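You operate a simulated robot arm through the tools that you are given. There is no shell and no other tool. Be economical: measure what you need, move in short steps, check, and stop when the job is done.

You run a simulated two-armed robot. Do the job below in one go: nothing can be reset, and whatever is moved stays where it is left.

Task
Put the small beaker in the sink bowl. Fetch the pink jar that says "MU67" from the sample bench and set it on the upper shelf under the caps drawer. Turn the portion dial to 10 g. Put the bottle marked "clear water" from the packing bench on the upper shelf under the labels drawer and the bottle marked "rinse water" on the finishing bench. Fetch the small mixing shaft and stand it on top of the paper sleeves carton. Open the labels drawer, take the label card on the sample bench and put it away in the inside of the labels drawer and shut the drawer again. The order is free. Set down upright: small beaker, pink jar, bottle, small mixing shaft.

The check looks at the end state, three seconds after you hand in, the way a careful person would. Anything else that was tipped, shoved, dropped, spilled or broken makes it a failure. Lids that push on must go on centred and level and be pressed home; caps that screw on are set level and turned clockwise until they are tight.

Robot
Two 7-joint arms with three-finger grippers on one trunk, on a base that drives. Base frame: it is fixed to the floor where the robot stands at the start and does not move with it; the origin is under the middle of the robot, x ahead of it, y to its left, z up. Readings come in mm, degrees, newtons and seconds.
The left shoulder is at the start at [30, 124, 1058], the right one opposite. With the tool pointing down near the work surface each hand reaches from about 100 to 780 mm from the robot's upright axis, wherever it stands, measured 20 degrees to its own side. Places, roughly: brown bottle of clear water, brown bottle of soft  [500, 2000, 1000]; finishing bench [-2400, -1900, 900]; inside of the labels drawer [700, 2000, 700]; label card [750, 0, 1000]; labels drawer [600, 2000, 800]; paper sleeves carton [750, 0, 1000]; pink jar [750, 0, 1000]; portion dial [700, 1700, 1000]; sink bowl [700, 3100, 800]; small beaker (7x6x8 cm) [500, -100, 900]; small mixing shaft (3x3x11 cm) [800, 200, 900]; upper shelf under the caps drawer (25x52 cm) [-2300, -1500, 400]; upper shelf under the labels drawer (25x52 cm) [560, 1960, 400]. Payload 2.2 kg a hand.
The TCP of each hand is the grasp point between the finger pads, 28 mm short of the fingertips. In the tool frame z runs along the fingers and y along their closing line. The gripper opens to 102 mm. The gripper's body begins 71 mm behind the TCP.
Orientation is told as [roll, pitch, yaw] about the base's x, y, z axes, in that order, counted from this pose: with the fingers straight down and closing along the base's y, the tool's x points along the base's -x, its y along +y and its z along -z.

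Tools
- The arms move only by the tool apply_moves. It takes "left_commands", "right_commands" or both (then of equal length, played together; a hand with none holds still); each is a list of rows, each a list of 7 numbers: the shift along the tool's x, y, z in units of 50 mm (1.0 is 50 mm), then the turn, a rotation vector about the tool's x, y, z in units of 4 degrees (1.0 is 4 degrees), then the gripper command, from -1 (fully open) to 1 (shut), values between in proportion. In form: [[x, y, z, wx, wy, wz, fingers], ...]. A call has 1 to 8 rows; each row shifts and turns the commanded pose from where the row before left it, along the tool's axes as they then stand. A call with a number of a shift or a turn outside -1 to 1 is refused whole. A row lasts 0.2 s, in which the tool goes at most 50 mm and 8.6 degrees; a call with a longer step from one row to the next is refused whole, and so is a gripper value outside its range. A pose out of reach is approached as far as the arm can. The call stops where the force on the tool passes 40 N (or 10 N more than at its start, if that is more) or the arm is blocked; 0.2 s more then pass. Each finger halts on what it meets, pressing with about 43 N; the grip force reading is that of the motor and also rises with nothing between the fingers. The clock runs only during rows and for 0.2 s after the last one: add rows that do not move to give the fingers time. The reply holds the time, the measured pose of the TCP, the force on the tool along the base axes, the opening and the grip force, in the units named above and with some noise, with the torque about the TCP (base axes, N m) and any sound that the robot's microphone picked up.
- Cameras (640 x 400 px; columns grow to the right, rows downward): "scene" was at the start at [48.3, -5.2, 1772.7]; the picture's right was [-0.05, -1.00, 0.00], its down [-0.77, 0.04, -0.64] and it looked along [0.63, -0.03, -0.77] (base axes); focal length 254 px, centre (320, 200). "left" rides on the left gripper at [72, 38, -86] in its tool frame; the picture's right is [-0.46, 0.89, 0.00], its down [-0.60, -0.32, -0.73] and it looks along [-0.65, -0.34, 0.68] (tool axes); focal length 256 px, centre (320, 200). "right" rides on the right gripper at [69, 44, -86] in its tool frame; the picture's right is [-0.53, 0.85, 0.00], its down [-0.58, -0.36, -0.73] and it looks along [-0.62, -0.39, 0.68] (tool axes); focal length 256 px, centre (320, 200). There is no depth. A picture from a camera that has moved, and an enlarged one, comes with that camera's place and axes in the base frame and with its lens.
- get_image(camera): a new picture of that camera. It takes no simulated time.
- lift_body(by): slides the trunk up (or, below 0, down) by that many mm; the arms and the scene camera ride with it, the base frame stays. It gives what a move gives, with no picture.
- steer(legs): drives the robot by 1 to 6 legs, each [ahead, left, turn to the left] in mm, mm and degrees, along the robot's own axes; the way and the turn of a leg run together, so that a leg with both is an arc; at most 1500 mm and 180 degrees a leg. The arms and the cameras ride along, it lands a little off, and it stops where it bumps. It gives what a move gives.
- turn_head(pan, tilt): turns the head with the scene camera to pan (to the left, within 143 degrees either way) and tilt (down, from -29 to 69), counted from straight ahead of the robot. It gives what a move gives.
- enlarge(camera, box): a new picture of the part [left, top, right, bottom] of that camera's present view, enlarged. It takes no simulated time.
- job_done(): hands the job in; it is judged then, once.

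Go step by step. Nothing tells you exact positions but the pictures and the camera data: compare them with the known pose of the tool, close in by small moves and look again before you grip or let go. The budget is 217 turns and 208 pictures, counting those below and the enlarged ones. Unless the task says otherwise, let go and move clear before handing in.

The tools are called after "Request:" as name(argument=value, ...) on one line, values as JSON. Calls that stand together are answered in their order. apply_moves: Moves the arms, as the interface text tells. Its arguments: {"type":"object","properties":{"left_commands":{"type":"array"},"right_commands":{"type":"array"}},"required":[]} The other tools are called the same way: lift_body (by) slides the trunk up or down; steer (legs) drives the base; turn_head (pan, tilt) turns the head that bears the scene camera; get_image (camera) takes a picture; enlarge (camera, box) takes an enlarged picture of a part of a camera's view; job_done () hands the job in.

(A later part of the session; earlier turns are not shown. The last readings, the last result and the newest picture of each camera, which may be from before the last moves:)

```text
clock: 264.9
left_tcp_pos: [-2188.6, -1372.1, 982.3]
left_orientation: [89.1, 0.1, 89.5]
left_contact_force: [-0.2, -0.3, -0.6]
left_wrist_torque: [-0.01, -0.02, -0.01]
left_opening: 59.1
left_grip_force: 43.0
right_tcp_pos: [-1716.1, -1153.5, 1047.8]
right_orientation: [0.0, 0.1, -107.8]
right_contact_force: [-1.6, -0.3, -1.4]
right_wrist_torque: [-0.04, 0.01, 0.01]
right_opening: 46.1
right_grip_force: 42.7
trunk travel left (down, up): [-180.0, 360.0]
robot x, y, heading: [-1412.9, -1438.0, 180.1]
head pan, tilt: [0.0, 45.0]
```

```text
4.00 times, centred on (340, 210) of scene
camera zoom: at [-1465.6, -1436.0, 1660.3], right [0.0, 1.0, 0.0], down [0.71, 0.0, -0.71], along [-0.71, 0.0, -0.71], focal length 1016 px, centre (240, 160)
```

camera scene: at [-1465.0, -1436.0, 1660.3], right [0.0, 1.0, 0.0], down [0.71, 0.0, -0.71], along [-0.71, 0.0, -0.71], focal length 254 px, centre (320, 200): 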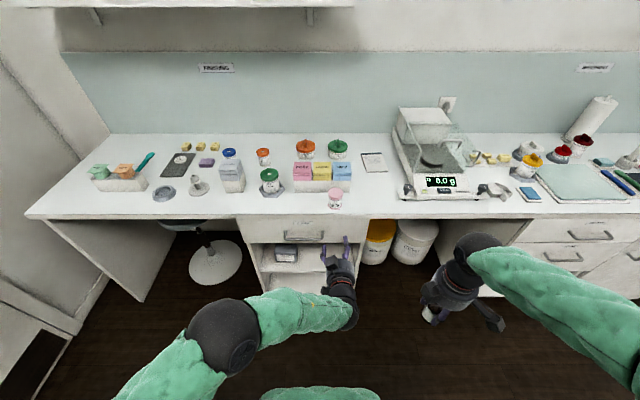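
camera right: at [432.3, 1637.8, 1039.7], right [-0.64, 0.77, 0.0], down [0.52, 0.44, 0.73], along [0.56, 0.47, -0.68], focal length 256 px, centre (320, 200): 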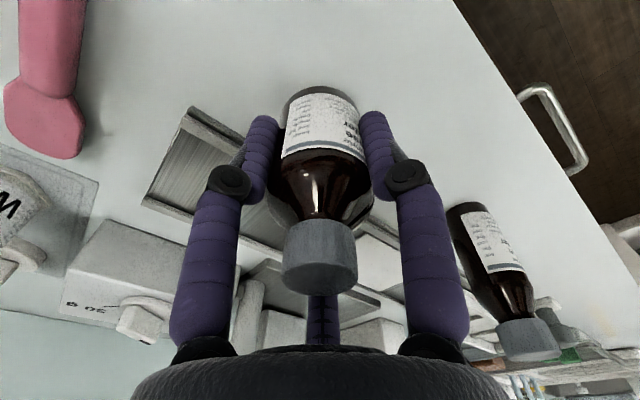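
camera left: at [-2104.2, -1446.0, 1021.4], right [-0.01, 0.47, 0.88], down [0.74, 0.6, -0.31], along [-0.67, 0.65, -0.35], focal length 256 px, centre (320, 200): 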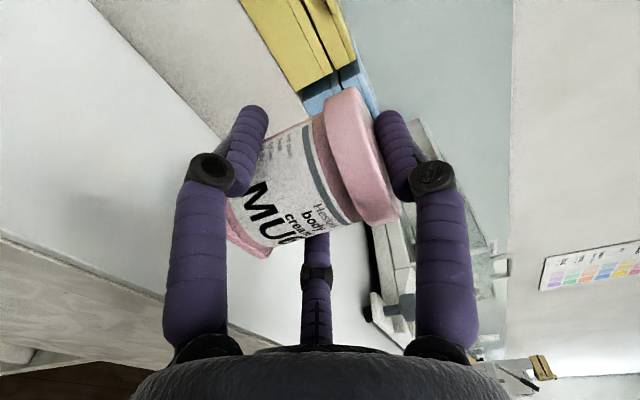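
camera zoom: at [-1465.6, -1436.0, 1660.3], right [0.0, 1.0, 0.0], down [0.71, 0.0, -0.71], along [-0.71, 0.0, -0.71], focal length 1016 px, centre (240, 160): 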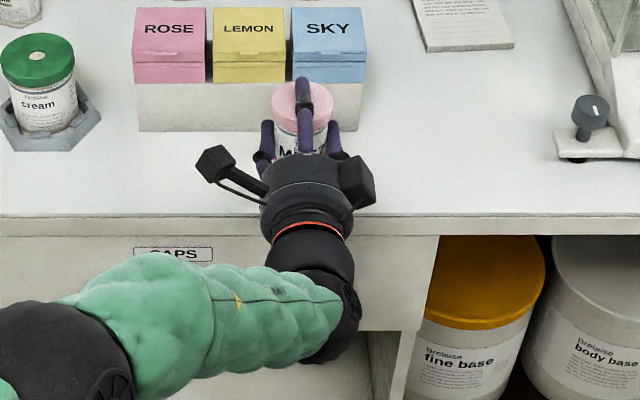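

The jar hangs upright. I retract it, lower the trunk, and look into the caps shelf.

Request:
apply_moves(left_commands=[[0, 0.2, -0.6, 0, 0, 0, 0.2], [0, 0, -0.9, 0, 0, 0, 0.2], [0, 0, -0.9, 0, 0, 0, 0.2], [0, 0, -0.9, 0, 0, 0, 0.2], [0, 0, -0.9, 0, 0, 0, 0.2], [0, 0, -0.6, 0, 0, 0, 0.2], [0, 0, 0, 0, 0, 0, 0.2]])

Request:
lift_body(by=-170)

Request:
turn_head(pan=0, tilt=40)

Request:
get_image(camera="scene")

Request:
get_image(camera="left")

```text
clock: 266.6
left_tcp_pos: [-1947.3, -1373.2, 995.5]
left_orientation: [89.1, 0.1, 89.6]
left_contact_force: [0.1, -0.3, -0.8]
left_wrist_torque: [0.03, 0.01, 0.01]
left_opening: 59.3
left_grip_force: 43.3
right_tcp_pos: [-1714.6, -1154.6, 1048.4]
right_orientation: [0.0, 0.1, -107.7]
right_contact_force: [0.3, 1.0, -0.1]
right_wrist_torque: [0.02, 0.01, 0.0]
right_opening: 45.8
right_grip_force: 42.8
trunk travel left (down, up): [-180.0, 360.0]
robot x, y, heading: [-1415.4, -1433.9, 180.0]
head pan, tilt: [0.0, 45.0]
```

```text
clock: 268.5
left_tcp_pos: [-1948.2, -1373.5, 825.9]
left_orientation: [89.4, 0.0, 89.6]
left_contact_force: [-0.1, 0.2, -0.5]
left_wrist_torque: [0.01, 0.0, 0.01]
left_opening: 59.3
left_grip_force: 43.4
right_tcp_pos: [-1715.6, -1153.3, 878.0]
right_orientation: [-0.1, 0.0, -107.8]
right_contact_force: [0.4, 0.7, -0.9]
right_wrist_torque: [-0.03, 0.03, -0.01]
right_opening: 45.8
right_grip_force: 43.5
trunk travel left (down, up): [-10.0, 530.0]
robot x, y, heading: [-1415.5, -1433.8, 179.8]
head pan, tilt: [0.0, 45.0]
```

```text
clock: 269.1
left_tcp_pos: [-1946.0, -1373.3, 826.2]
left_orientation: [89.2, 0.1, 89.6]
left_contact_force: [-0.2, -1.0, -1.2]
left_wrist_torque: [0.01, 0.0, 0.0]
left_opening: 59.3
left_grip_force: 42.7
right_tcp_pos: [-1715.2, -1152.5, 877.4]
right_orientation: [0.1, 0.1, -107.7]
right_contact_force: [-0.4, 0.3, -0.7]
right_wrist_torque: [0.02, 0.04, 0.03]
right_opening: 46.4
right_grip_force: 42.7
trunk travel left (down, up): [-10.0, 530.0]
robot x, y, heading: [-1415.9, -1432.2, 179.9]
head pan, tilt: [0.0, 40.0]
```

```text
46 pictures are left
camera scene: at [-1468.6, -1436.1, 1497.6], right [0.0, 1.0, 0.0], down [0.64, 0.0, -0.77], along [-0.77, 0.0, -0.64], focal length 254 px, centre (320, 200)
```

scene: 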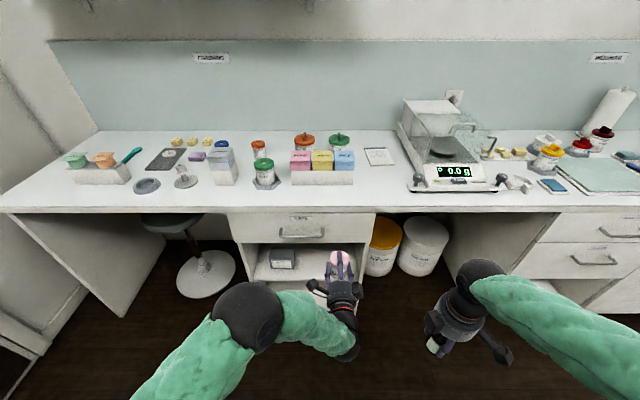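

```text
45 pictures are left
camera left: at [-1863.6, -1446.3, 865.5], right [-0.01, 0.47, 0.88], down [0.74, 0.6, -0.31], along [-0.67, 0.65, -0.35], focal length 256 px, centre (320, 200)
```

left: 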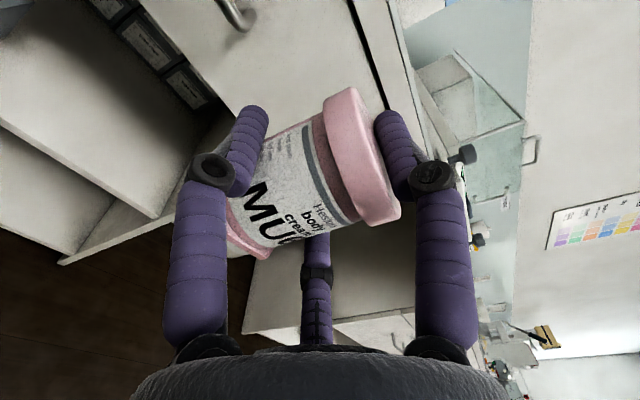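

Request:
apply_moves(left_commands=[[0.15, -0.9, 0, 0, 0, 0, 0.2], [0.15, -0.95, 0, 0, 0, 0, 0.2], [0.15, -0.95, 0, 0, 0, 0, 0.2], [0.15, -0.95, 0, 0, 0, 0, 0.2], [0.15, -0.95, 0, 0, 0, 0, 0.2], [0.15, -0.95, 0, 0, 0, 0, 0.2], [0.14, -0.95, 0, 0, 0, 0, 0.2], [0, 0, 0, 0, 0, 0, 0.2]])

Request:
get_image(camera="left")

Request:
enlarge(camera="scene", box=[220, 205, 400, 335])

```text
clock: 270.9
left_tcp_pos: [-1960.0, -1397.8, 546.3]
left_orientation: [89.4, 0.2, 90.0]
left_contact_force: [-15.4, 1.0, 10.1]
left_wrist_torque: [0.0, -0.83, 0.1]
left_opening: 59.3
left_grip_force: 14.2
left hand out of reach, approached as far as the arm can: row 6, 7
right_tcp_pos: [-1715.4, -1153.2, 877.6]
right_orientation: [0.0, 0.2, -107.8]
right_contact_force: [1.1, 0.2, -0.1]
right_wrist_torque: [0.01, 0.02, 0.01]
right_opening: 46.0
right_grip_force: 42.9
trunk travel left (down, up): [-10.0, 530.0]
robot x, y, heading: [-1416.2, -1437.3, 179.8]
head pan, tilt: [0.0, 40.0]
```

```text
44 pictures are left
camera left: at [-1874.6, -1469.2, 586.2], right [-0.01, 0.47, 0.88], down [0.73, 0.61, -0.31], along [-0.68, 0.65, -0.35], focal length 256 px, centre (320, 200)
```

left: 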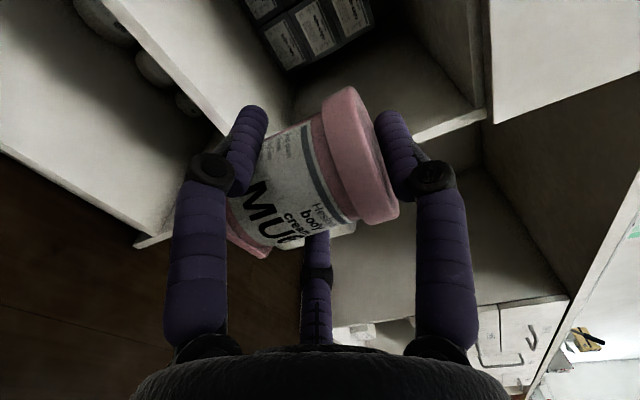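

```text
3.08 times, centred on (310, 270) of scene
camera zoom: at [-1469.5, -1435.6, 1497.7], right [0.0, 1.0, 0.0], down [0.64, 0.0, -0.77], along [-0.77, 0.0, -0.64], focal length 782 px, centre (351, -15)
```

zoom: 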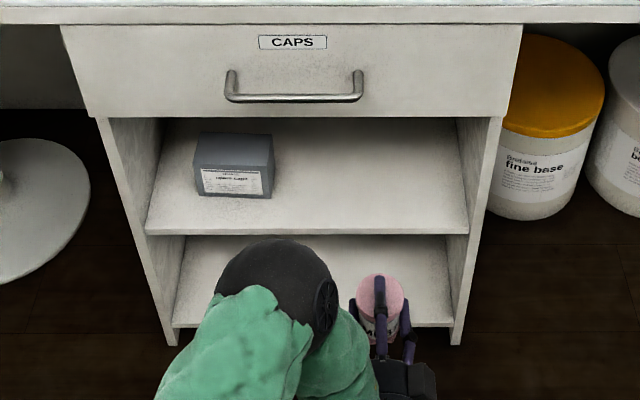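

The arm is at its limit this close in; I move the jar forward and slightly up, where it has more freedom.

Request:
apply_moves(left_commands=[[0, 0.2, 0.3, 0, 0, 0, 0.2], [0, 0, 0.6, 0, 0, 0, 0.2], [0, 0, 0.6, 0, 0, 0, 0.2], [0, 0, 0.6, 0, 0, 0, 0.2], [0, 0, 0, 0, 0, 0, 0.2]])

Request:
get_image(camera="left")

```text
clock: 272.1
left_tcp_pos: [-2057.8, -1370.8, 562.5]
left_orientation: [89.0, 0.2, 90.1]
left_contact_force: [-0.1, -0.4, -1.2]
left_wrist_torque: [0.0, -0.03, 0.0]
left_opening: 59.7
left_grip_force: 13.6
left hand out of reach, approached as far as the arm can: row 2, 3, 4
right_tcp_pos: [-1715.1, -1154.3, 877.9]
right_orientation: [0.0, 0.1, -107.9]
right_contact_force: [-0.1, -0.1, -1.1]
right_wrist_torque: [-0.01, -0.01, 0.02]
right_opening: 45.8
right_grip_force: 42.8
trunk travel left (down, up): [-10.0, 530.0]
robot x, y, heading: [-1414.4, -1438.0, 180.1]
head pan, tilt: [0.0, 40.0]
```

```text
42 pictures are left
camera left: at [-1972.4, -1442.5, 602.0], right [-0.02, 0.47, 0.88], down [0.74, 0.6, -0.31], along [-0.68, 0.65, -0.35], focal length 256 px, centre (320, 200)
```

left: 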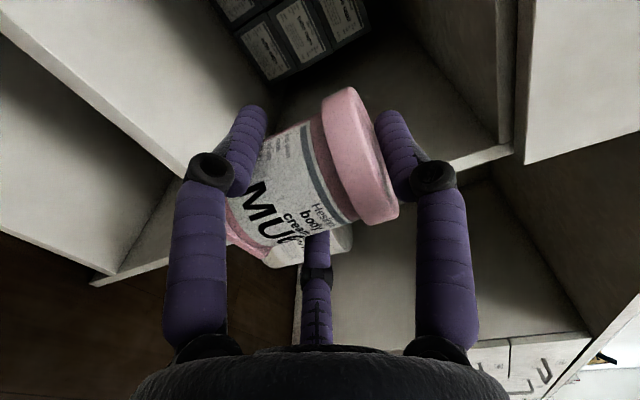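

The left hand is crossing in front of the body, which limits it. I bring the command back, tighten the grip, and shift the robot to its right so the hand works on its own side.

Request:
apply_moves(left_commands=[[-0.5, 0.6, -0.2, 0, 0, 0, 0.6], [-0.5, 0.6, -0.2, 0, 0, 0, 0.6], [0, 0.4, 0, 0, 0, 0, 0.6], [0, 0, 0, 0, 0, 0, 0.6]])

Request:
steer(legs=[[-60, -210, 0]])

Request:
apply_moves(left_commands=[[0.8, -0.2, 0, 0, 0, 0, 0.6], [0.8, -0.2, 0, 0, 0, 0, 0.6], [0.8, -0.2, 0, 0, 0, 0, 0.6], [0.8, -0.2, 0, 0, 0, 0, 0.6], [0, 0, 0, 0, 0, 0, 0.6]])

Request:
get_image(camera="left")

```text
clock: 273.1
left_tcp_pos: [-2036.5, -1320.5, 642.2]
left_orientation: [89.2, 0.1, 89.6]
left_contact_force: [0.4, 0.0, -0.9]
left_wrist_torque: [-0.01, -0.03, 0.0]
left_opening: 59.3
left_grip_force: 29.4
right_tcp_pos: [-1715.0, -1153.9, 877.8]
right_orientation: [0.0, 0.1, -107.8]
right_contact_force: [-0.4, -0.8, -1.0]
right_wrist_torque: [-0.02, -0.05, 0.0]
right_opening: 46.1
right_grip_force: 43.0
trunk travel left (down, up): [-10.0, 530.0]
robot x, y, heading: [-1413.0, -1433.3, 179.9]
head pan, tilt: [0.0, 40.0]
```

```text
clock: 274.8
left_tcp_pos: [-1976.0, -1111.0, 642.7]
left_orientation: [89.2, 0.2, 89.7]
left_contact_force: [-0.2, 0.0, -0.6]
left_wrist_torque: [-0.02, -0.02, 0.01]
left_opening: 59.5
left_grip_force: 29.2
right_tcp_pos: [-1654.2, -944.0, 877.6]
right_orientation: [0.0, 0.0, -107.8]
right_contact_force: [0.0, 0.9, -1.0]
right_wrist_torque: [0.03, -0.03, 0.0]
right_opening: 46.1
right_grip_force: 43.3
trunk travel left (down, up): [-10.0, 530.0]
robot x, y, heading: [-1357.0, -1226.0, 180.0]
head pan, tilt: [0.0, 40.0]
```

```text
clock: 276.0
left_tcp_pos: [-1963.3, -1207.8, 625.1]
left_orientation: [88.7, 0.1, 91.0]
left_contact_force: [-0.7, -0.2, -0.8]
left_wrist_torque: [-0.02, -0.01, -0.03]
left_opening: 59.7
left_grip_force: 29.1
left hand out of reach, approached as far as the arm can: row 2, 3, 4
right_tcp_pos: [-1654.6, -943.5, 878.3]
right_orientation: [0.0, 0.1, -107.7]
right_contact_force: [0.4, 0.3, -0.6]
right_wrist_torque: [-0.06, -0.01, -0.01]
right_opening: 46.0
right_grip_force: 43.0
trunk travel left (down, up): [-10.0, 530.0]
robot x, y, heading: [-1357.2, -1226.1, 179.9]
head pan, tilt: [0.0, 40.0]
```

```text
41 pictures are left
camera left: at [-1877.1, -1277.9, 665.7], right [-0.03, 0.47, 0.88], down [0.73, 0.62, -0.3], along [-0.69, 0.63, -0.36], focal length 256 px, centre (320, 200)
```

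left: 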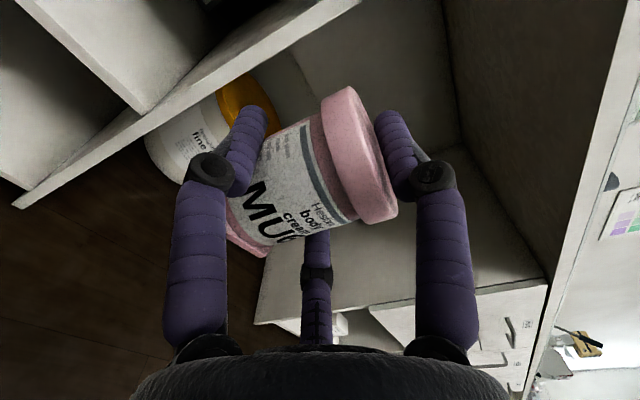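

It turns out this hand pose is freer toward the robot's right. I undo, shift the robot left instead, and lift the right hand out of the way.

Request:
apply_moves(left_commands=[[-0.8, 0.2, 0, 0, 0, 0, 0.6], [-0.8, 0.2, 0, 0, 0, 0, 0.6], [-0.8, 0.2, 0, 0, 0, 0, 0.6], [-0.8, 0.2, 0, 0, 0, 0, 0.6], [-0.8, 0, 0, 0, 0, 0, 0.6], [-0.8, 0, 0, 0, 0, 0, 0.6], [0, 0, 0, 0, 0, 0, 0.6]], right_commands=[[0, 0, -0.9, 0, 0, 0, 0.6], [0, 0, -0.9, 0, 0, 0, 0.6], [0, 0, -0.9, 0, 0, 0, 0.6], [0, 0, -0.9, 0, 0, 0, 0.6], [0, 0, 0, 0, 0, 0, 0.6], [0, 0, 0, 0, 0, 0, 0.6], [0, 0, 0, 0, 0, 0, 0.6]])

Request:
steer(legs=[[0, 390, 0]])

Request:
apply_moves(left_commands=[[0, -0.6, 0.3, 0, 0, 0, 0.6], [0, -0.6, 0.3, 0, 0, 0, 0.6], [0, -0.6, 0.3, 0, 0, 0, 0.6], [0, -0.6, 0.3, 0, 0, 0, 0.6], [0, 0, 0, 0, 0, 0, 0.6]])

Request:
get_image(camera="scene")

```text
clock: 277.6
left_tcp_pos: [-1963.5, -967.4, 664.7]
left_orientation: [89.3, 0.2, 89.6]
left_contact_force: [0.4, 0.2, -0.9]
left_wrist_torque: [-0.01, 0.0, 0.01]
left_opening: 59.7
left_grip_force: 29.4
right_tcp_pos: [-1655.1, -944.1, 1058.5]
right_orientation: [0.0, 0.1, -107.7]
right_contact_force: [-0.3, 0.5, -0.4]
right_wrist_torque: [0.0, -0.04, 0.01]
right_opening: 46.0
right_grip_force: 43.5
trunk travel left (down, up): [-10.0, 530.0]
robot x, y, heading: [-1353.9, -1225.8, 180.2]
head pan, tilt: [0.0, 40.0]
```

```text
clock: 280.1
left_tcp_pos: [-1962.2, -1359.7, 664.4]
left_orientation: [89.3, 0.1, 89.5]
left_contact_force: [0.0, 0.0, -1.2]
left_wrist_torque: [-0.01, 0.01, -0.01]
left_opening: 59.7
left_grip_force: 29.4
right_tcp_pos: [-1654.7, -1335.3, 1057.2]
right_orientation: [-0.1, 0.1, -107.7]
right_contact_force: [0.4, -0.4, -0.7]
right_wrist_torque: [0.03, 0.01, 0.0]
right_opening: 46.0
right_grip_force: 42.8
trunk travel left (down, up): [-10.0, 530.0]
robot x, y, heading: [-1356.1, -1618.8, 180.0]
head pan, tilt: [0.0, 40.0]
```

```text
clock: 281.3
left_tcp_pos: [-2021.6, -1357.3, 542.4]
left_orientation: [89.1, 0.1, 89.6]
left_contact_force: [0.0, 0.2, -1.2]
left_wrist_torque: [-0.05, 0.02, -0.01]
left_opening: 59.6
left_grip_force: 29.5
right_tcp_pos: [-1657.2, -1335.9, 1056.8]
right_orientation: [-0.1, 0.1, -107.7]
right_contact_force: [-0.1, -0.5, -1.2]
right_wrist_torque: [0.01, -0.03, -0.03]
right_opening: 46.2
right_grip_force: 43.0
trunk travel left (down, up): [-10.0, 530.0]
robot x, y, heading: [-1355.0, -1611.0, 179.8]
head pan, tilt: [0.0, 40.0]
```

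```text
40 pictures are left
camera scene: at [-1409.5, -1617.9, 1497.6], right [0.0, 1.0, 0.0], down [0.64, 0.0, -0.77], along [-0.77, 0.0, -0.64], focal length 254 px, centre (320, 200)
```

scene: 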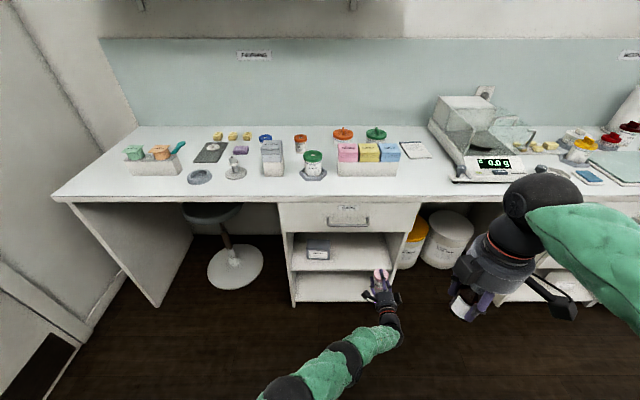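

Reachable now. I lower to insertion height.

Request:
apply_moves(left_commands=[[0, -0.6, 0, 0, 0, 0, 0.6], [0, -0.6, 0, 0, 0, 0, 0.6], [0, 0, 0, 0, 0, 0, 0.6]])

Request:
steer(legs=[[60, 35, 0]])

Request:
get_image(camera="left")

Request:
enlarge(camera="scene", box=[270, 190, 450, 330])

```text
clock: 282.1
left_tcp_pos: [-2003.2, -1373.8, 508.2]
left_orientation: [89.2, 0.1, 89.7]
left_contact_force: [-0.3, 0.1, -0.9]
left_wrist_torque: [-0.01, 0.01, -0.02]
left_opening: 59.5
left_grip_force: 28.8
left hand out of reach, approached as far as the arm can: row 1, 2
right_tcp_pos: [-1655.5, -1336.6, 1057.3]
right_orientation: [0.0, 0.0, -107.7]
right_contact_force: [-1.2, 0.0, -0.5]
right_wrist_torque: [0.0, 0.04, 0.01]
right_opening: 46.0
right_grip_force: 43.1
trunk travel left (down, up): [-10.0, 530.0]
robot x, y, heading: [-1361.3, -1619.1, 179.9]
head pan, tilt: [0.0, 40.0]
```

```text
clock: 283.1
left_tcp_pos: [-2062.3, -1409.3, 508.7]
left_orientation: [89.1, 0.1, 89.6]
left_contact_force: [-0.2, -0.9, 0.4]
left_wrist_torque: [0.0, 0.03, 0.03]
left_opening: 59.5
left_grip_force: 29.0
right_tcp_pos: [-1714.6, -1372.3, 1058.2]
right_orientation: [0.0, 0.1, -107.7]
right_contact_force: [-0.4, 0.0, -2.6]
right_wrist_torque: [0.01, -0.01, 0.0]
right_opening: 46.2
right_grip_force: 42.8
trunk travel left (down, up): [-10.0, 530.0]
robot x, y, heading: [-1416.3, -1651.3, 179.8]
head pan, tilt: [0.0, 40.0]
```

```text
39 pictures are left
camera left: at [-1977.3, -1482.0, 547.9], right [-0.01, 0.47, 0.88], down [0.74, 0.6, -0.31], along [-0.67, 0.65, -0.35], focal length 256 px, centre (320, 200)
```

left: 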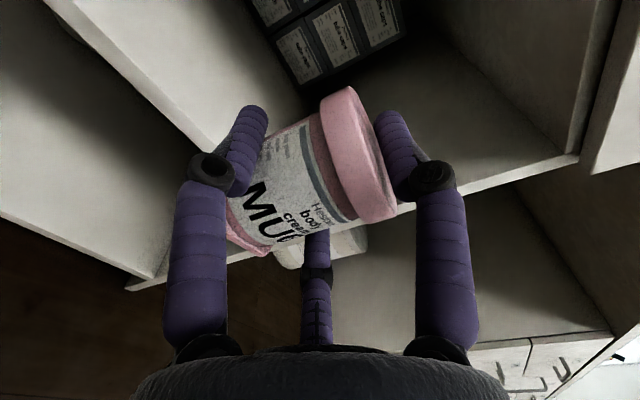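

```text
2.86 times, centred on (360, 260) of scene
camera zoom: at [-1468.5, -1653.8, 1497.5], right [0.0, 1.0, 0.0], down [0.64, 0.0, -0.77], along [-0.77, 0.0, -0.64], focal length 726 px, centre (206, 29)
```

zoom: 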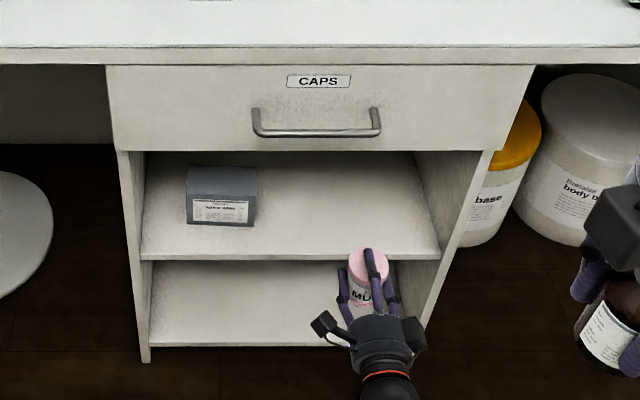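

Request:
apply_moves(left_commands=[[-0.1, 0, 0.6, 0, 0, 0, 0.6], [-0.1, 0, 0.8, 0, 0, 0, 0.6], [-0.1, 0, 0.8, 0, 0, 0, 0.6], [-0.1, 0, 0.8, 0, 0, 0, 0.6], [0, 0, 0.4, 0, 0, 0, 0.6], [0, 0, 0, 0, 0, 0, 0.6]])

Request:
get_image(camera="left")

```text
clock: 284.5
left_tcp_pos: [-2119.7, -1422.1, 541.0]
left_orientation: [89.2, 0.1, 89.6]
left_contact_force: [-0.6, -0.4, -0.5]
left_wrist_torque: [0.0, -0.03, -0.02]
left_opening: 59.1
left_grip_force: 29.3
left hand out of reach, approached as far as the arm can: row 1, 2, 3, 4, 5
right_tcp_pos: [-1714.2, -1370.6, 1057.6]
right_orientation: [0.1, 0.1, -107.6]
right_contact_force: [-0.1, -0.5, -0.1]
right_wrist_torque: [0.02, -0.04, 0.0]
right_opening: 45.8
right_grip_force: 43.2
trunk travel left (down, up): [-10.0, 530.0]
robot x, y, heading: [-1414.6, -1650.3, 179.6]
head pan, tilt: [0.0, 40.0]
```

```text
37 pictures are left
camera left: at [-2035.0, -1494.6, 580.5], right [-0.01, 0.47, 0.88], down [0.74, 0.6, -0.31], along [-0.67, 0.65, -0.35], focal length 256 px, centre (320, 200)
```

left: 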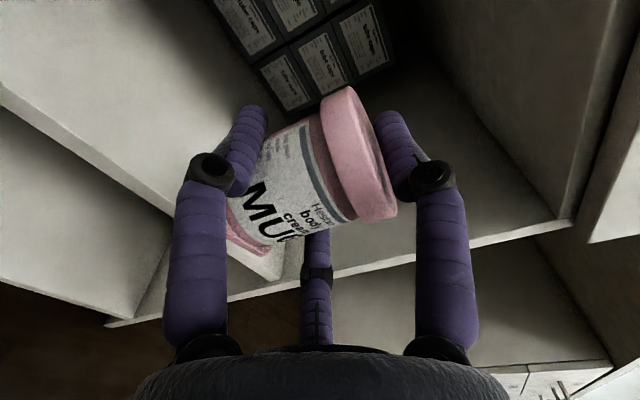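

The reach is limited by distance; I pull the hand back toward the robot and lower it there, then drive the robot forward instead.

Request:
apply_moves(left_commands=[[0.1, 0, -0.85, 0, 0, 0, 0.6], [0.1, 0, -0.85, 0, 0, 0, 0.6], [0.1, 0, -0.85, 0, 0, 0, 0.6], [0.1, 0, -0.85, 0, 0, 0, 0.6], [0.1, 0, -0.85, 0, 0, 0, 0.6], [0.1, -0.2, -0.85, 0, 0, 0, 0.6], [0.06, -0.24, 0, 0, 0, 0, 0.6], [0, 0, 0, 0, 0, 0, 0.6]])

```text
clock: 286.3
left_tcp_pos: [-1865.4, -1458.7, 523.0]
left_orientation: [89.2, 0.1, 89.6]
left_contact_force: [1.2, 0.6, -1.0]
left_wrist_torque: [-0.01, -0.03, 0.01]
left_opening: 59.5
left_grip_force: 28.9
right_tcp_pos: [-1714.4, -1370.5, 1057.8]
right_orientation: [0.0, 0.1, -107.7]
right_contact_force: [0.2, -1.0, -0.4]
right_wrist_torque: [0.01, -0.02, -0.03]
right_opening: 46.2
right_grip_force: 43.5
trunk travel left (down, up): [-10.0, 530.0]
robot x, y, heading: [-1414.5, -1652.2, 179.8]
head pan, tilt: [0.0, 40.0]
```

Request:
apply_moves(left_commands=[[-0.4, -0.3, 0.3, 0, 0, 0, 0.6], [-0.4, -0.3, 0.3, 0, 0, 0, 0.6], [-0.3, -0.3, 0.3, 0, 0, 0, 0.6], [0, -0.3, 0, 0, 0, 0, 0.6], [0, 0, 0, 0, 0, 0, 0.6]])

```text
clock: 287.5
left_tcp_pos: [-1907.3, -1400.5, 461.4]
left_orientation: [89.3, 0.1, 89.6]
left_contact_force: [0.5, 0.4, -0.7]
left_wrist_torque: [0.04, -0.05, -0.01]
left_opening: 59.3
left_grip_force: 28.9
right_tcp_pos: [-1714.9, -1370.7, 1058.0]
right_orientation: [0.0, 0.1, -107.8]
right_contact_force: [-0.3, 0.4, 0.2]
right_wrist_torque: [0.0, -0.01, -0.01]
right_opening: 45.8
right_grip_force: 43.1
trunk travel left (down, up): [-10.0, 530.0]
robot x, y, heading: [-1414.8, -1648.3, 179.6]
head pan, tilt: [0.0, 40.0]
```

Height reached. I drive forward until the jar is just before the shelf edge and check.

Request:
steer(legs=[[190, 0, 0.3]])

Request:
get_image(camera="left")

Request:
turn_head(pan=0, tilt=55)

Request:
get_image(camera="scene")

```text
clock: 289.0
left_tcp_pos: [-2093.9, -1399.6, 462.2]
left_orientation: [89.2, 0.2, 89.7]
left_contact_force: [-1.2, -0.1, -0.8]
left_wrist_torque: [0.03, -0.01, 0.01]
left_opening: 58.9
left_grip_force: 28.4
right_tcp_pos: [-1902.7, -1371.7, 1057.6]
right_orientation: [0.0, 0.1, -107.6]
right_contact_force: [-0.4, 0.1, -0.6]
right_wrist_torque: [-0.01, 0.0, -0.01]
right_opening: 46.0
right_grip_force: 43.3
trunk travel left (down, up): [-10.0, 530.0]
robot x, y, heading: [-1602.0, -1649.3, 179.9]
head pan, tilt: [0.0, 40.0]
```

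```text
36 pictures are left
camera left: at [-2009.5, -1474.3, 500.9], right [-0.01, 0.47, 0.88], down [0.74, 0.6, -0.31], along [-0.67, 0.65, -0.35], focal length 256 px, centre (320, 200)
```

left: 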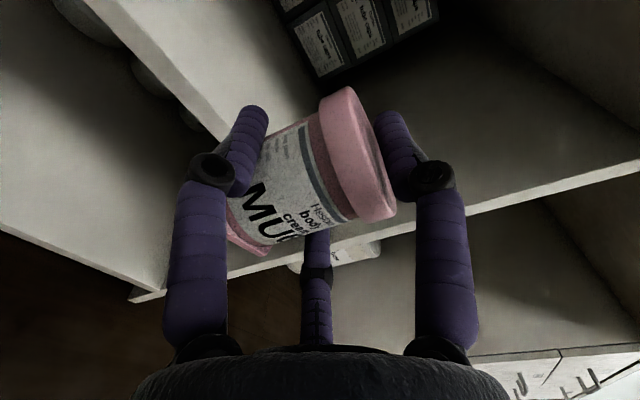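

```text
clock: 289.8
left_tcp_pos: [-2094.7, -1401.6, 461.3]
left_orientation: [89.3, 0.1, 89.7]
left_contact_force: [0.2, 0.0, -1.1]
left_wrist_torque: [-0.01, -0.01, -0.01]
left_opening: 59.1
left_grip_force: 29.1
right_tcp_pos: [-1902.6, -1371.7, 1057.4]
right_orientation: [0.0, 0.2, -107.6]
right_contact_force: [0.7, 0.5, 0.2]
right_wrist_torque: [0.01, 0.01, 0.03]
right_opening: 45.7
right_grip_force: 43.2
trunk travel left (down, up): [-10.0, 530.0]
robot x, y, heading: [-1601.1, -1648.3, 180.3]
head pan, tilt: [0.0, 55.0]
```

```text
35 pictures are left
camera scene: at [-1642.4, -1653.4, 1477.0], right [0.0, 1.0, 0.0], down [0.82, 0.0, -0.57], along [-0.57, 0.0, -0.82], focal length 254 px, centre (320, 200)
```

scene: 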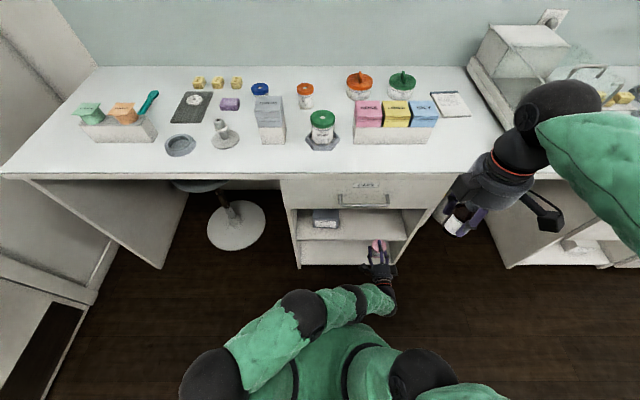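

Clearance over the shelf edge is about 22 mm. I drive the jar in.

Request:
steer(legs=[[130, 0, 0]])

Request:
get_image(camera="left")

Request:
enlarge(camera="scene", box=[270, 160, 450, 300])

```text
clock: 291.1
left_tcp_pos: [-2224.0, -1402.4, 461.2]
left_orientation: [89.2, 0.1, 89.9]
left_contact_force: [1.0, -0.6, -1.6]
left_wrist_torque: [-0.03, 0.0, -0.04]
left_opening: 59.2
left_grip_force: 29.5
right_tcp_pos: [-2032.1, -1371.7, 1056.7]
right_orientation: [0.0, 0.1, -107.5]
right_contact_force: [0.5, -0.1, -1.3]
right_wrist_torque: [0.02, -0.02, 0.03]
right_opening: 46.2
right_grip_force: 42.5
trunk travel left (down, up): [-10.0, 530.0]
robot x, y, heading: [-1730.8, -1650.9, -179.8]
head pan, tilt: [0.0, 55.0]
```

```text
34 pictures are left
camera left: at [-2139.6, -1475.3, 500.8], right [-0.01, 0.47, 0.88], down [0.74, 0.6, -0.31], along [-0.68, 0.65, -0.35], focal length 256 px, centre (320, 200)
```

left: 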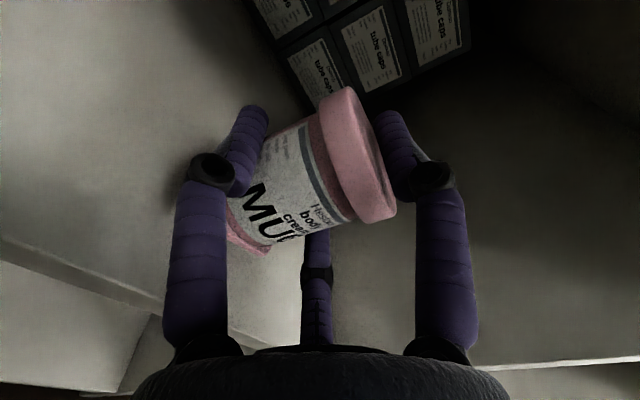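

```text
2.86 times, centred on (360, 230) of scene
camera zoom: at [-1772.8, -1653.5, 1476.9], right [0.0, 1.0, 0.0], down [0.82, 0.0, -0.57], along [-0.57, 0.0, -0.82], focal length 726 px, centre (206, 114)
```

zoom: 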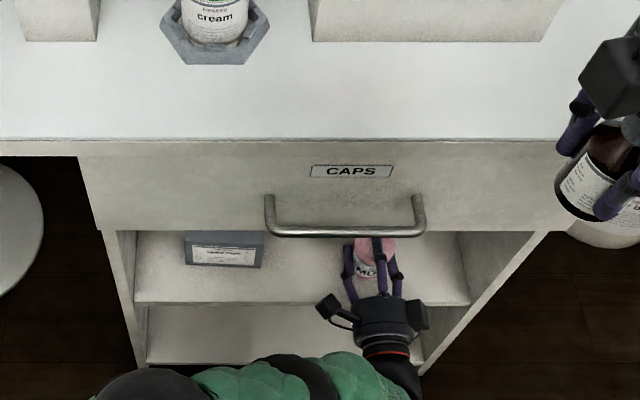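

The jar is over the shelf. I lower in small steps.

Request:
apply_moves(left_commands=[[0, -0.2, 0, 0, 0, 0, 0.6], [0, -0.12, 0, 0, 0, 0, 0.6], [0, 0, 0, 0, 0, 0, 0.6]])

Request:
apply_moves(left_commands=[[0, -0.07, 0, 0, 0, 0, 0.6], [0, 0, 0, 0, 0, 0, 0.6]])

Request:
apply_moves(left_commands=[[0, -0.05, 0, 0, 0, 0, 0.6], [0, 0, 0, 0, 0, 0, 0.6]])

```text
clock: 291.9
left_tcp_pos: [-2223.7, -1404.0, 445.1]
left_orientation: [89.2, 0.1, 89.7]
left_contact_force: [0.1, 0.8, -0.3]
left_wrist_torque: [0.02, -0.05, 0.01]
left_opening: 59.1
left_grip_force: 28.6
right_tcp_pos: [-2032.5, -1372.3, 1057.7]
right_orientation: [-0.1, 0.1, -107.5]
right_contact_force: [-0.1, -0.4, -0.9]
right_wrist_torque: [0.0, -0.04, 0.07]
right_opening: 45.7
right_grip_force: 42.9
trunk travel left (down, up): [-10.0, 530.0]
robot x, y, heading: [-1731.5, -1653.1, -180.0]
head pan, tilt: [0.0, 55.0]
```

```text
clock: 292.5
left_tcp_pos: [-2224.8, -1402.7, 442.5]
left_orientation: [89.3, 0.1, 89.8]
left_contact_force: [0.6, 0.5, -1.4]
left_wrist_torque: [-0.02, 0.0, -0.03]
left_opening: 58.9
left_grip_force: 28.7
right_tcp_pos: [-2032.9, -1371.9, 1057.4]
right_orientation: [0.0, 0.1, -107.5]
right_contact_force: [0.2, -0.5, -0.9]
right_wrist_torque: [-0.01, 0.01, 0.01]
right_opening: 45.9
right_grip_force: 43.0
trunk travel left (down, up): [-10.0, 530.0]
robot x, y, heading: [-1729.2, -1654.6, -179.8]
head pan, tilt: [0.0, 55.0]
```

```text
clock: 293.1
left_tcp_pos: [-2228.6, -1401.4, 447.2]
left_orientation: [89.6, -0.3, 89.9]
left_contact_force: [0.1, -0.3, -0.9]
left_wrist_torque: [0.03, 0.02, 0.0]
left_opening: 59.0
left_grip_force: 29.2
right_tcp_pos: [-2032.3, -1372.9, 1058.5]
right_orientation: [0.0, 0.1, -107.4]
right_contact_force: [-0.2, -0.8, -0.3]
right_wrist_torque: [-0.03, -0.02, -0.01]
right_opening: 46.0
right_grip_force: 43.0
trunk travel left (down, up): [-10.0, 530.0]
robot x, y, heading: [-1732.1, -1654.6, -180.0]
head pan, tilt: [0.0, 55.0]
```

The arm is near its limit, so I ease the hand a bit to the right and lower with small trunk steps.

Request:
apply_moves(left_commands=[[-0.2, 0, 0, 0, 0, 0, 0.6], [-0.2, 0, 0, 0, 0, 0, 0.6], [0, 0, 0, 0, 0, 0, 0.6]])

Request:
get_image(camera="left")

```text
clock: 293.9
left_tcp_pos: [-2221.3, -1389.2, 450.9]
left_orientation: [89.2, 0.2, 89.9]
left_contact_force: [-0.1, -0.2, -1.6]
left_wrist_torque: [0.02, -0.01, -0.02]
left_opening: 59.5
left_grip_force: 29.1
left hand out of reach, approached as far as the arm can: row 1, 2
right_tcp_pos: [-2032.8, -1371.6, 1057.4]
right_orientation: [0.0, 0.1, -107.6]
right_contact_force: [0.9, -0.1, -1.0]
right_wrist_torque: [0.02, 0.02, -0.01]
right_opening: 46.0
right_grip_force: 42.6
trunk travel left (down, up): [-10.0, 530.0]
robot x, y, heading: [-1731.0, -1649.8, -180.0]
head pan, tilt: [0.0, 55.0]
```

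```text
32 pictures are left
camera left: at [-2136.0, -1462.5, 489.6], right [-0.01, 0.47, 0.88], down [0.74, 0.6, -0.31], along [-0.67, 0.65, -0.35], focal length 256 px, centre (320, 200)
```

left: 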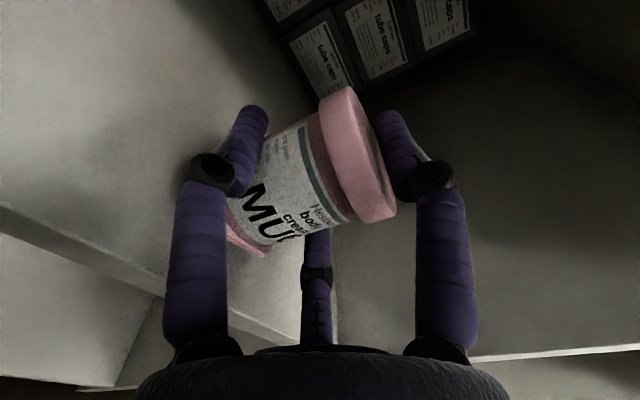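

Request:
apply_moves(left_commands=[[0.15, 0, 0, 0, 0, 0, 0.6], [0.15, -0.06, 0, 0, 0, 0, 0.6], [0, -0.06, 0, 0, 0, 0, 0.6], [0, 0, 0, 0, 0, 0, 0.6]])

Request:
lift_body(by=-4)

```text
clock: 294.9
left_tcp_pos: [-2222.6, -1406.1, 444.3]
left_orientation: [89.1, 0.1, 89.8]
left_contact_force: [-0.4, 0.3, -1.5]
left_wrist_torque: [-0.02, -0.02, -0.03]
left_opening: 59.2
left_grip_force: 28.9
right_tcp_pos: [-2031.4, -1372.3, 1057.5]
right_orientation: [0.0, 0.2, -107.5]
right_contact_force: [-0.5, 0.4, -1.3]
right_wrist_torque: [0.01, -0.02, 0.01]
right_opening: 46.2
right_grip_force: 43.1
trunk travel left (down, up): [-10.0, 530.0]
robot x, y, heading: [-1732.7, -1653.2, -179.6]
head pan, tilt: [0.0, 55.0]
```

```text
clock: 295.4
left_tcp_pos: [-2221.4, -1405.3, 440.5]
left_orientation: [89.1, 0.0, 89.8]
left_contact_force: [0.0, -0.4, -0.7]
left_wrist_torque: [-0.01, -0.06, 0.03]
left_opening: 59.3
left_grip_force: 29.3
right_tcp_pos: [-2032.7, -1371.9, 1052.9]
right_orientation: [0.1, 0.1, -107.5]
right_contact_force: [0.0, 0.1, -1.1]
right_wrist_torque: [-0.02, -0.03, 0.01]
right_opening: 46.0
right_grip_force: 42.6
trunk travel left (down, up): [-6.0, 534.0]
robot x, y, heading: [-1734.5, -1649.4, -179.6]
head pan, tilt: [0.0, 55.0]
```

Request:
lift_body(by=-3)

Request:
get_image(camera="left")

```text
clock: 295.9
left_tcp_pos: [-2220.9, -1405.6, 436.2]
left_orientation: [89.1, 0.1, 89.7]
left_contact_force: [0.3, 0.9, -1.3]
left_wrist_torque: [0.0, -0.01, 0.01]
left_opening: 59.4
left_grip_force: 29.0
right_tcp_pos: [-2033.1, -1372.9, 1050.3]
right_orientation: [0.0, 0.0, -107.5]
right_contact_force: [-0.4, -0.5, -1.1]
right_wrist_torque: [0.01, -0.01, -0.01]
right_opening: 46.0
right_grip_force: 42.9
trunk travel left (down, up): [-3.0, 537.0]
robot x, y, heading: [-1729.0, -1657.1, -179.7]
head pan, tilt: [0.0, 55.0]
```

```text
31 pictures are left
camera left: at [-2136.2, -1477.7, 476.3], right [-0.01, 0.47, 0.88], down [0.74, 0.6, -0.31], along [-0.68, 0.65, -0.35], focal length 256 px, centre (320, 200)
```

left: 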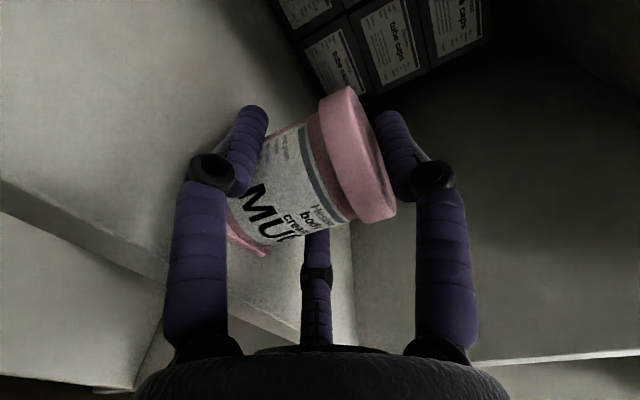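

Request:
lift_body(by=-3)

Request:
apply_moves(left_commands=[[0, -0.04, 0, 0, 0, 0, 0.6], [0, 0, 0, 0, 0, 0, 0.6]])

```text
clock: 296.4
left_tcp_pos: [-2220.7, -1406.5, 436.7]
left_orientation: [89.4, 0.1, 89.8]
left_contact_force: [-0.6, -0.4, 6.6]
left_wrist_torque: [0.05, 0.19, -0.03]
left_opening: 59.4
left_grip_force: 29.0
right_tcp_pos: [-2032.8, -1372.3, 1046.7]
right_orientation: [-0.1, 0.1, -107.5]
right_contact_force: [0.9, 0.0, -0.8]
right_wrist_torque: [0.01, 0.0, 0.02]
right_opening: 45.7
right_grip_force: 43.3
trunk travel left (down, up): [0.0, 540.0]
robot x, y, heading: [-1728.7, -1651.5, -179.8]
head pan, tilt: [0.0, 55.0]
```

```text
clock: 297.0
left_tcp_pos: [-2221.5, -1405.5, 435.8]
left_orientation: [89.5, -0.1, 89.8]
left_contact_force: [4.0, -3.7, 21.9]
left_wrist_torque: [-0.03, -0.1, -0.06]
left_opening: 59.0
left_grip_force: 29.4
right_tcp_pos: [-2031.6, -1373.5, 1049.0]
right_orientation: [-0.2, 0.1, -107.5]
right_contact_force: [0.3, -0.6, -0.5]
right_wrist_torque: [0.06, -0.01, -0.02]
right_opening: 46.0
right_grip_force: 42.9
trunk travel left (down, up): [0.0, 540.0]
robot x, y, heading: [-1731.8, -1655.9, -179.6]
head pan, tilt: [0.0, 55.0]
```

Contact. I ease up slightly, open, and check before backing out.

Request:
apply_moves(left_commands=[[0, 0.04, 0, 0, 0, 0, 0.6], [0, 0, 0, 0, 0, 0, 0], [0, 0, 0, 0, 0, 0, -0.3], [0, 0, 0, 0, 0, 0, -0.5], [0, 0, 0, 0, 0, 0, -0.57], [0, 0, 0, 0, 0, 0, -0.57]])

Request:
get_image(camera="left")

```text
clock: 298.4
left_tcp_pos: [-2221.9, -1405.7, 432.8]
left_orientation: [89.2, 0.2, 89.9]
left_contact_force: [0.3, -0.6, 0.6]
left_wrist_torque: [0.02, 0.0, 0.0]
left_opening: 80.0
left_grip_force: 0.0
right_tcp_pos: [-2031.1, -1371.9, 1047.1]
right_orientation: [0.0, 0.0, -107.6]
right_contact_force: [0.0, -0.6, -0.2]
right_wrist_torque: [0.0, -0.01, 0.0]
right_opening: 46.0
right_grip_force: 43.1
trunk travel left (down, up): [0.0, 540.0]
robot x, y, heading: [-1733.2, -1650.2, -179.9]
head pan, tilt: [0.0, 55.0]
```

```text
30 pictures are left
camera left: at [-2136.4, -1477.3, 472.7], right [-0.01, 0.47, 0.88], down [0.74, 0.6, -0.31], along [-0.68, 0.65, -0.35], focal length 256 px, centre (320, 200)
```

left: 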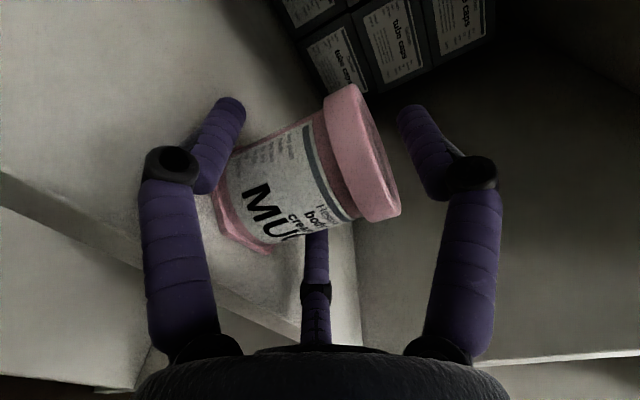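

The jar stands free between the fingers. I raise 5 mm and back straight out.

Request:
lift_body(by=5)

Request:
steer(legs=[[-150, 0, 0]])

Request:
get_image(camera="left")

Request:
enlarge(camera="scene", box=[270, 160, 450, 300])

```text
clock: 299.0
left_tcp_pos: [-2221.7, -1405.1, 438.9]
left_orientation: [89.3, 0.2, 89.6]
left_contact_force: [0.4, 0.6, -0.7]
left_wrist_torque: [-0.01, 0.0, 0.01]
left_opening: 79.9
left_grip_force: 0.0
right_tcp_pos: [-2032.8, -1372.3, 1052.4]
right_orientation: [0.1, 0.0, -107.5]
right_contact_force: [-0.8, 0.0, -1.2]
right_wrist_torque: [-0.01, -0.01, 0.0]
right_opening: 46.0
right_grip_force: 43.2
trunk travel left (down, up): [-5.0, 535.0]
robot x, y, heading: [-1726.0, -1647.1, -180.0]
head pan, tilt: [0.0, 55.0]
```

```text
clock: 300.4
left_tcp_pos: [-2071.9, -1405.7, 438.8]
left_orientation: [89.2, 0.1, 89.9]
left_contact_force: [1.0, -0.1, 0.2]
left_wrist_torque: [0.01, 0.01, 0.0]
left_opening: 79.9
left_grip_force: 0.0
right_tcp_pos: [-1882.7, -1371.0, 1052.7]
right_orientation: [0.0, 0.2, -107.3]
right_contact_force: [-0.3, -0.5, -0.3]
right_wrist_torque: [-0.02, 0.02, -0.01]
right_opening: 46.0
right_grip_force: 43.2
trunk travel left (down, up): [-5.0, 535.0]
robot x, y, heading: [-1584.7, -1653.0, -179.8]
head pan, tilt: [0.0, 55.0]
```

```text
29 pictures are left
camera left: at [-1987.0, -1477.3, 478.0], right [-0.01, 0.47, 0.88], down [0.74, 0.6, -0.31], along [-0.68, 0.65, -0.35], focal length 256 px, centre (320, 200)
```

left: 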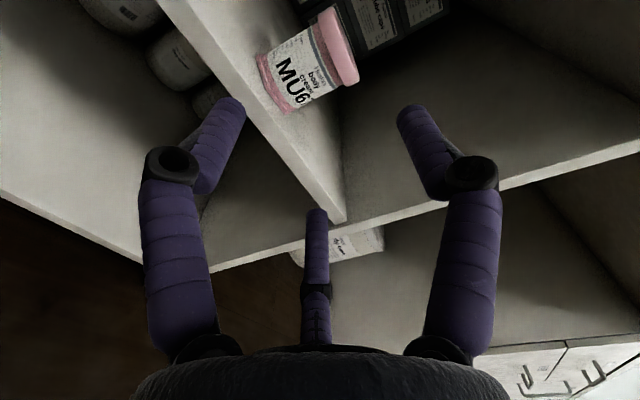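

```text
2.86 times, centred on (360, 230) of scene
camera zoom: at [-1621.9, -1653.3, 1471.9], right [0.0, 1.0, 0.0], down [0.82, 0.0, -0.57], along [-0.57, 0.0, -0.82], focal length 726 px, centre (206, 114)
```

zoom: 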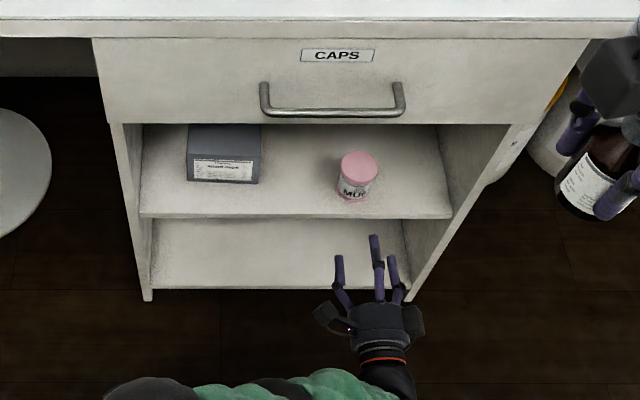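

The jar stands on the caps shelf. Now I back off, raise the trunk, and lift the left hand out of the way.

Request:
steer(legs=[[-170, 0, 0]])

Request:
lift_body(by=240)

Request:
apply_moves(left_commands=[[0, 0.9, 0, 0, 0, 0, 0], [0, 0.9, 0, 0, 0, 0, 0], [0, 0.9, 0, 0, 0, 0, 0], [0, 0.9, 0, 0, 0, 0, 0], [0, 0.9, -0.2, 0, 0, 0, 0], [0, 0.9, -0.2, 0, 0, 0, 0], [0, 0.9, -0.2, 0, 0, 0, 0], [0, 0.9, -0.2, 0, 0, 0, 0]])

Request:
steer(legs=[[0, 170, -0.2]])

Request:
turn_head(pan=0, tilt=45)

Request:
get_image(camera="scene")

```text
clock: 301.8
left_tcp_pos: [-1902.9, -1404.7, 438.6]
left_orientation: [89.2, 0.1, 89.7]
left_contact_force: [-0.9, -0.6, -0.9]
left_wrist_torque: [-0.01, -0.01, -0.02]
left_opening: 80.1
left_grip_force: 0.1
right_tcp_pos: [-1714.6, -1371.9, 1052.3]
right_orientation: [-0.1, 0.1, -107.6]
right_contact_force: [0.9, 1.0, -1.0]
right_wrist_torque: [0.0, 0.0, 0.03]
right_opening: 45.7
right_grip_force: 43.6
trunk travel left (down, up): [-5.0, 535.0]
robot x, y, heading: [-1411.5, -1654.5, -179.9]
head pan, tilt: [0.0, 55.0]
```

```text
clock: 304.3
left_tcp_pos: [-1903.8, -1403.3, 678.3]
left_orientation: [89.2, 0.1, 89.9]
left_contact_force: [-0.7, -0.1, 0.1]
left_wrist_torque: [0.01, -0.02, -0.01]
left_opening: 80.2
left_grip_force: 0.1
right_tcp_pos: [-1714.8, -1370.8, 1292.7]
right_orientation: [0.1, 0.0, -107.5]
right_contact_force: [0.0, 0.8, 0.3]
right_wrist_torque: [0.02, 0.02, 0.0]
right_opening: 45.9
right_grip_force: 42.7
trunk travel left (down, up): [-245.0, 295.0]
robot x, y, heading: [-1413.4, -1651.6, -179.9]
head pan, tilt: [0.0, 55.0]
```

```text
clock: 306.1
left_tcp_pos: [-1867.6, -1405.4, 1041.9]
left_orientation: [89.3, 0.2, 89.8]
left_contact_force: [0.1, -0.4, 0.4]
left_wrist_torque: [-0.01, 0.03, 0.02]
left_opening: 51.0
left_grip_force: 0.1
right_tcp_pos: [-1713.7, -1372.6, 1292.3]
right_orientation: [-0.1, 0.1, -107.4]
right_contact_force: [0.2, 0.5, -0.4]
right_wrist_torque: [0.03, -0.01, -0.02]
right_opening: 46.2
right_grip_force: 42.8
trunk travel left (down, up): [-245.0, 295.0]
robot x, y, heading: [-1414.4, -1652.4, -179.6]
head pan, tilt: [0.0, 55.0]
```

```text
clock: 307.6
left_tcp_pos: [-1869.3, -1572.9, 1040.9]
left_orientation: [89.1, 0.0, 89.8]
left_contact_force: [0.4, -1.1, 0.4]
left_wrist_torque: [-0.01, 0.0, -0.02]
left_opening: 50.9
left_grip_force: 0.0
right_tcp_pos: [-1714.1, -1540.1, 1292.0]
right_orientation: [-0.2, 0.1, -107.6]
right_contact_force: [0.2, 0.9, -1.0]
right_wrist_torque: [0.04, 0.02, 0.02]
right_opening: 45.9
right_grip_force: 43.4
trunk travel left (down, up): [-245.0, 295.0]
robot x, y, heading: [-1410.5, -1821.7, 179.8]
head pan, tilt: [0.0, 55.0]
```

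```text
clock: 308.3
left_tcp_pos: [-1869.5, -1571.9, 1040.6]
left_orientation: [89.1, 0.0, 89.7]
left_contact_force: [-0.1, 0.4, -0.1]
left_wrist_torque: [0.0, 0.01, 0.01]
left_opening: 51.1
left_grip_force: 0.1
right_tcp_pos: [-1712.8, -1539.6, 1292.1]
right_orientation: [0.0, 0.1, -107.6]
right_contact_force: [0.6, -0.6, -0.7]
right_wrist_torque: [-0.04, 0.02, 0.0]
right_opening: 45.8
right_grip_force: 42.6
trunk travel left (down, up): [-245.0, 295.0]
robot x, y, heading: [-1413.8, -1815.4, 180.0]
head pan, tilt: [0.0, 45.0]
```

```text
27 pictures are left
camera scene: at [-1462.7, -1820.7, 1725.3], right [0.0, 1.0, 0.0], down [0.71, 0.0, -0.71], along [-0.71, 0.0, -0.71], focal length 254 px, centre (320, 200)
```

scene: 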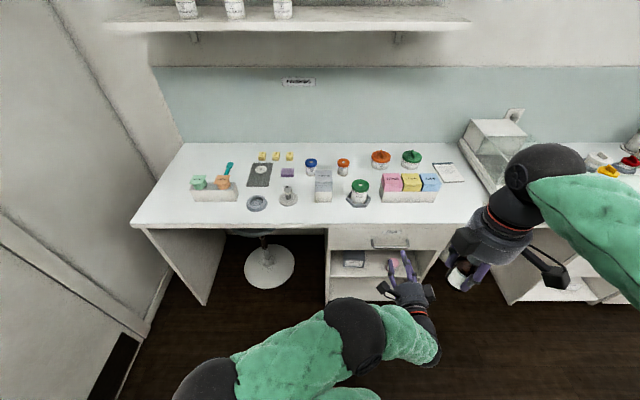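

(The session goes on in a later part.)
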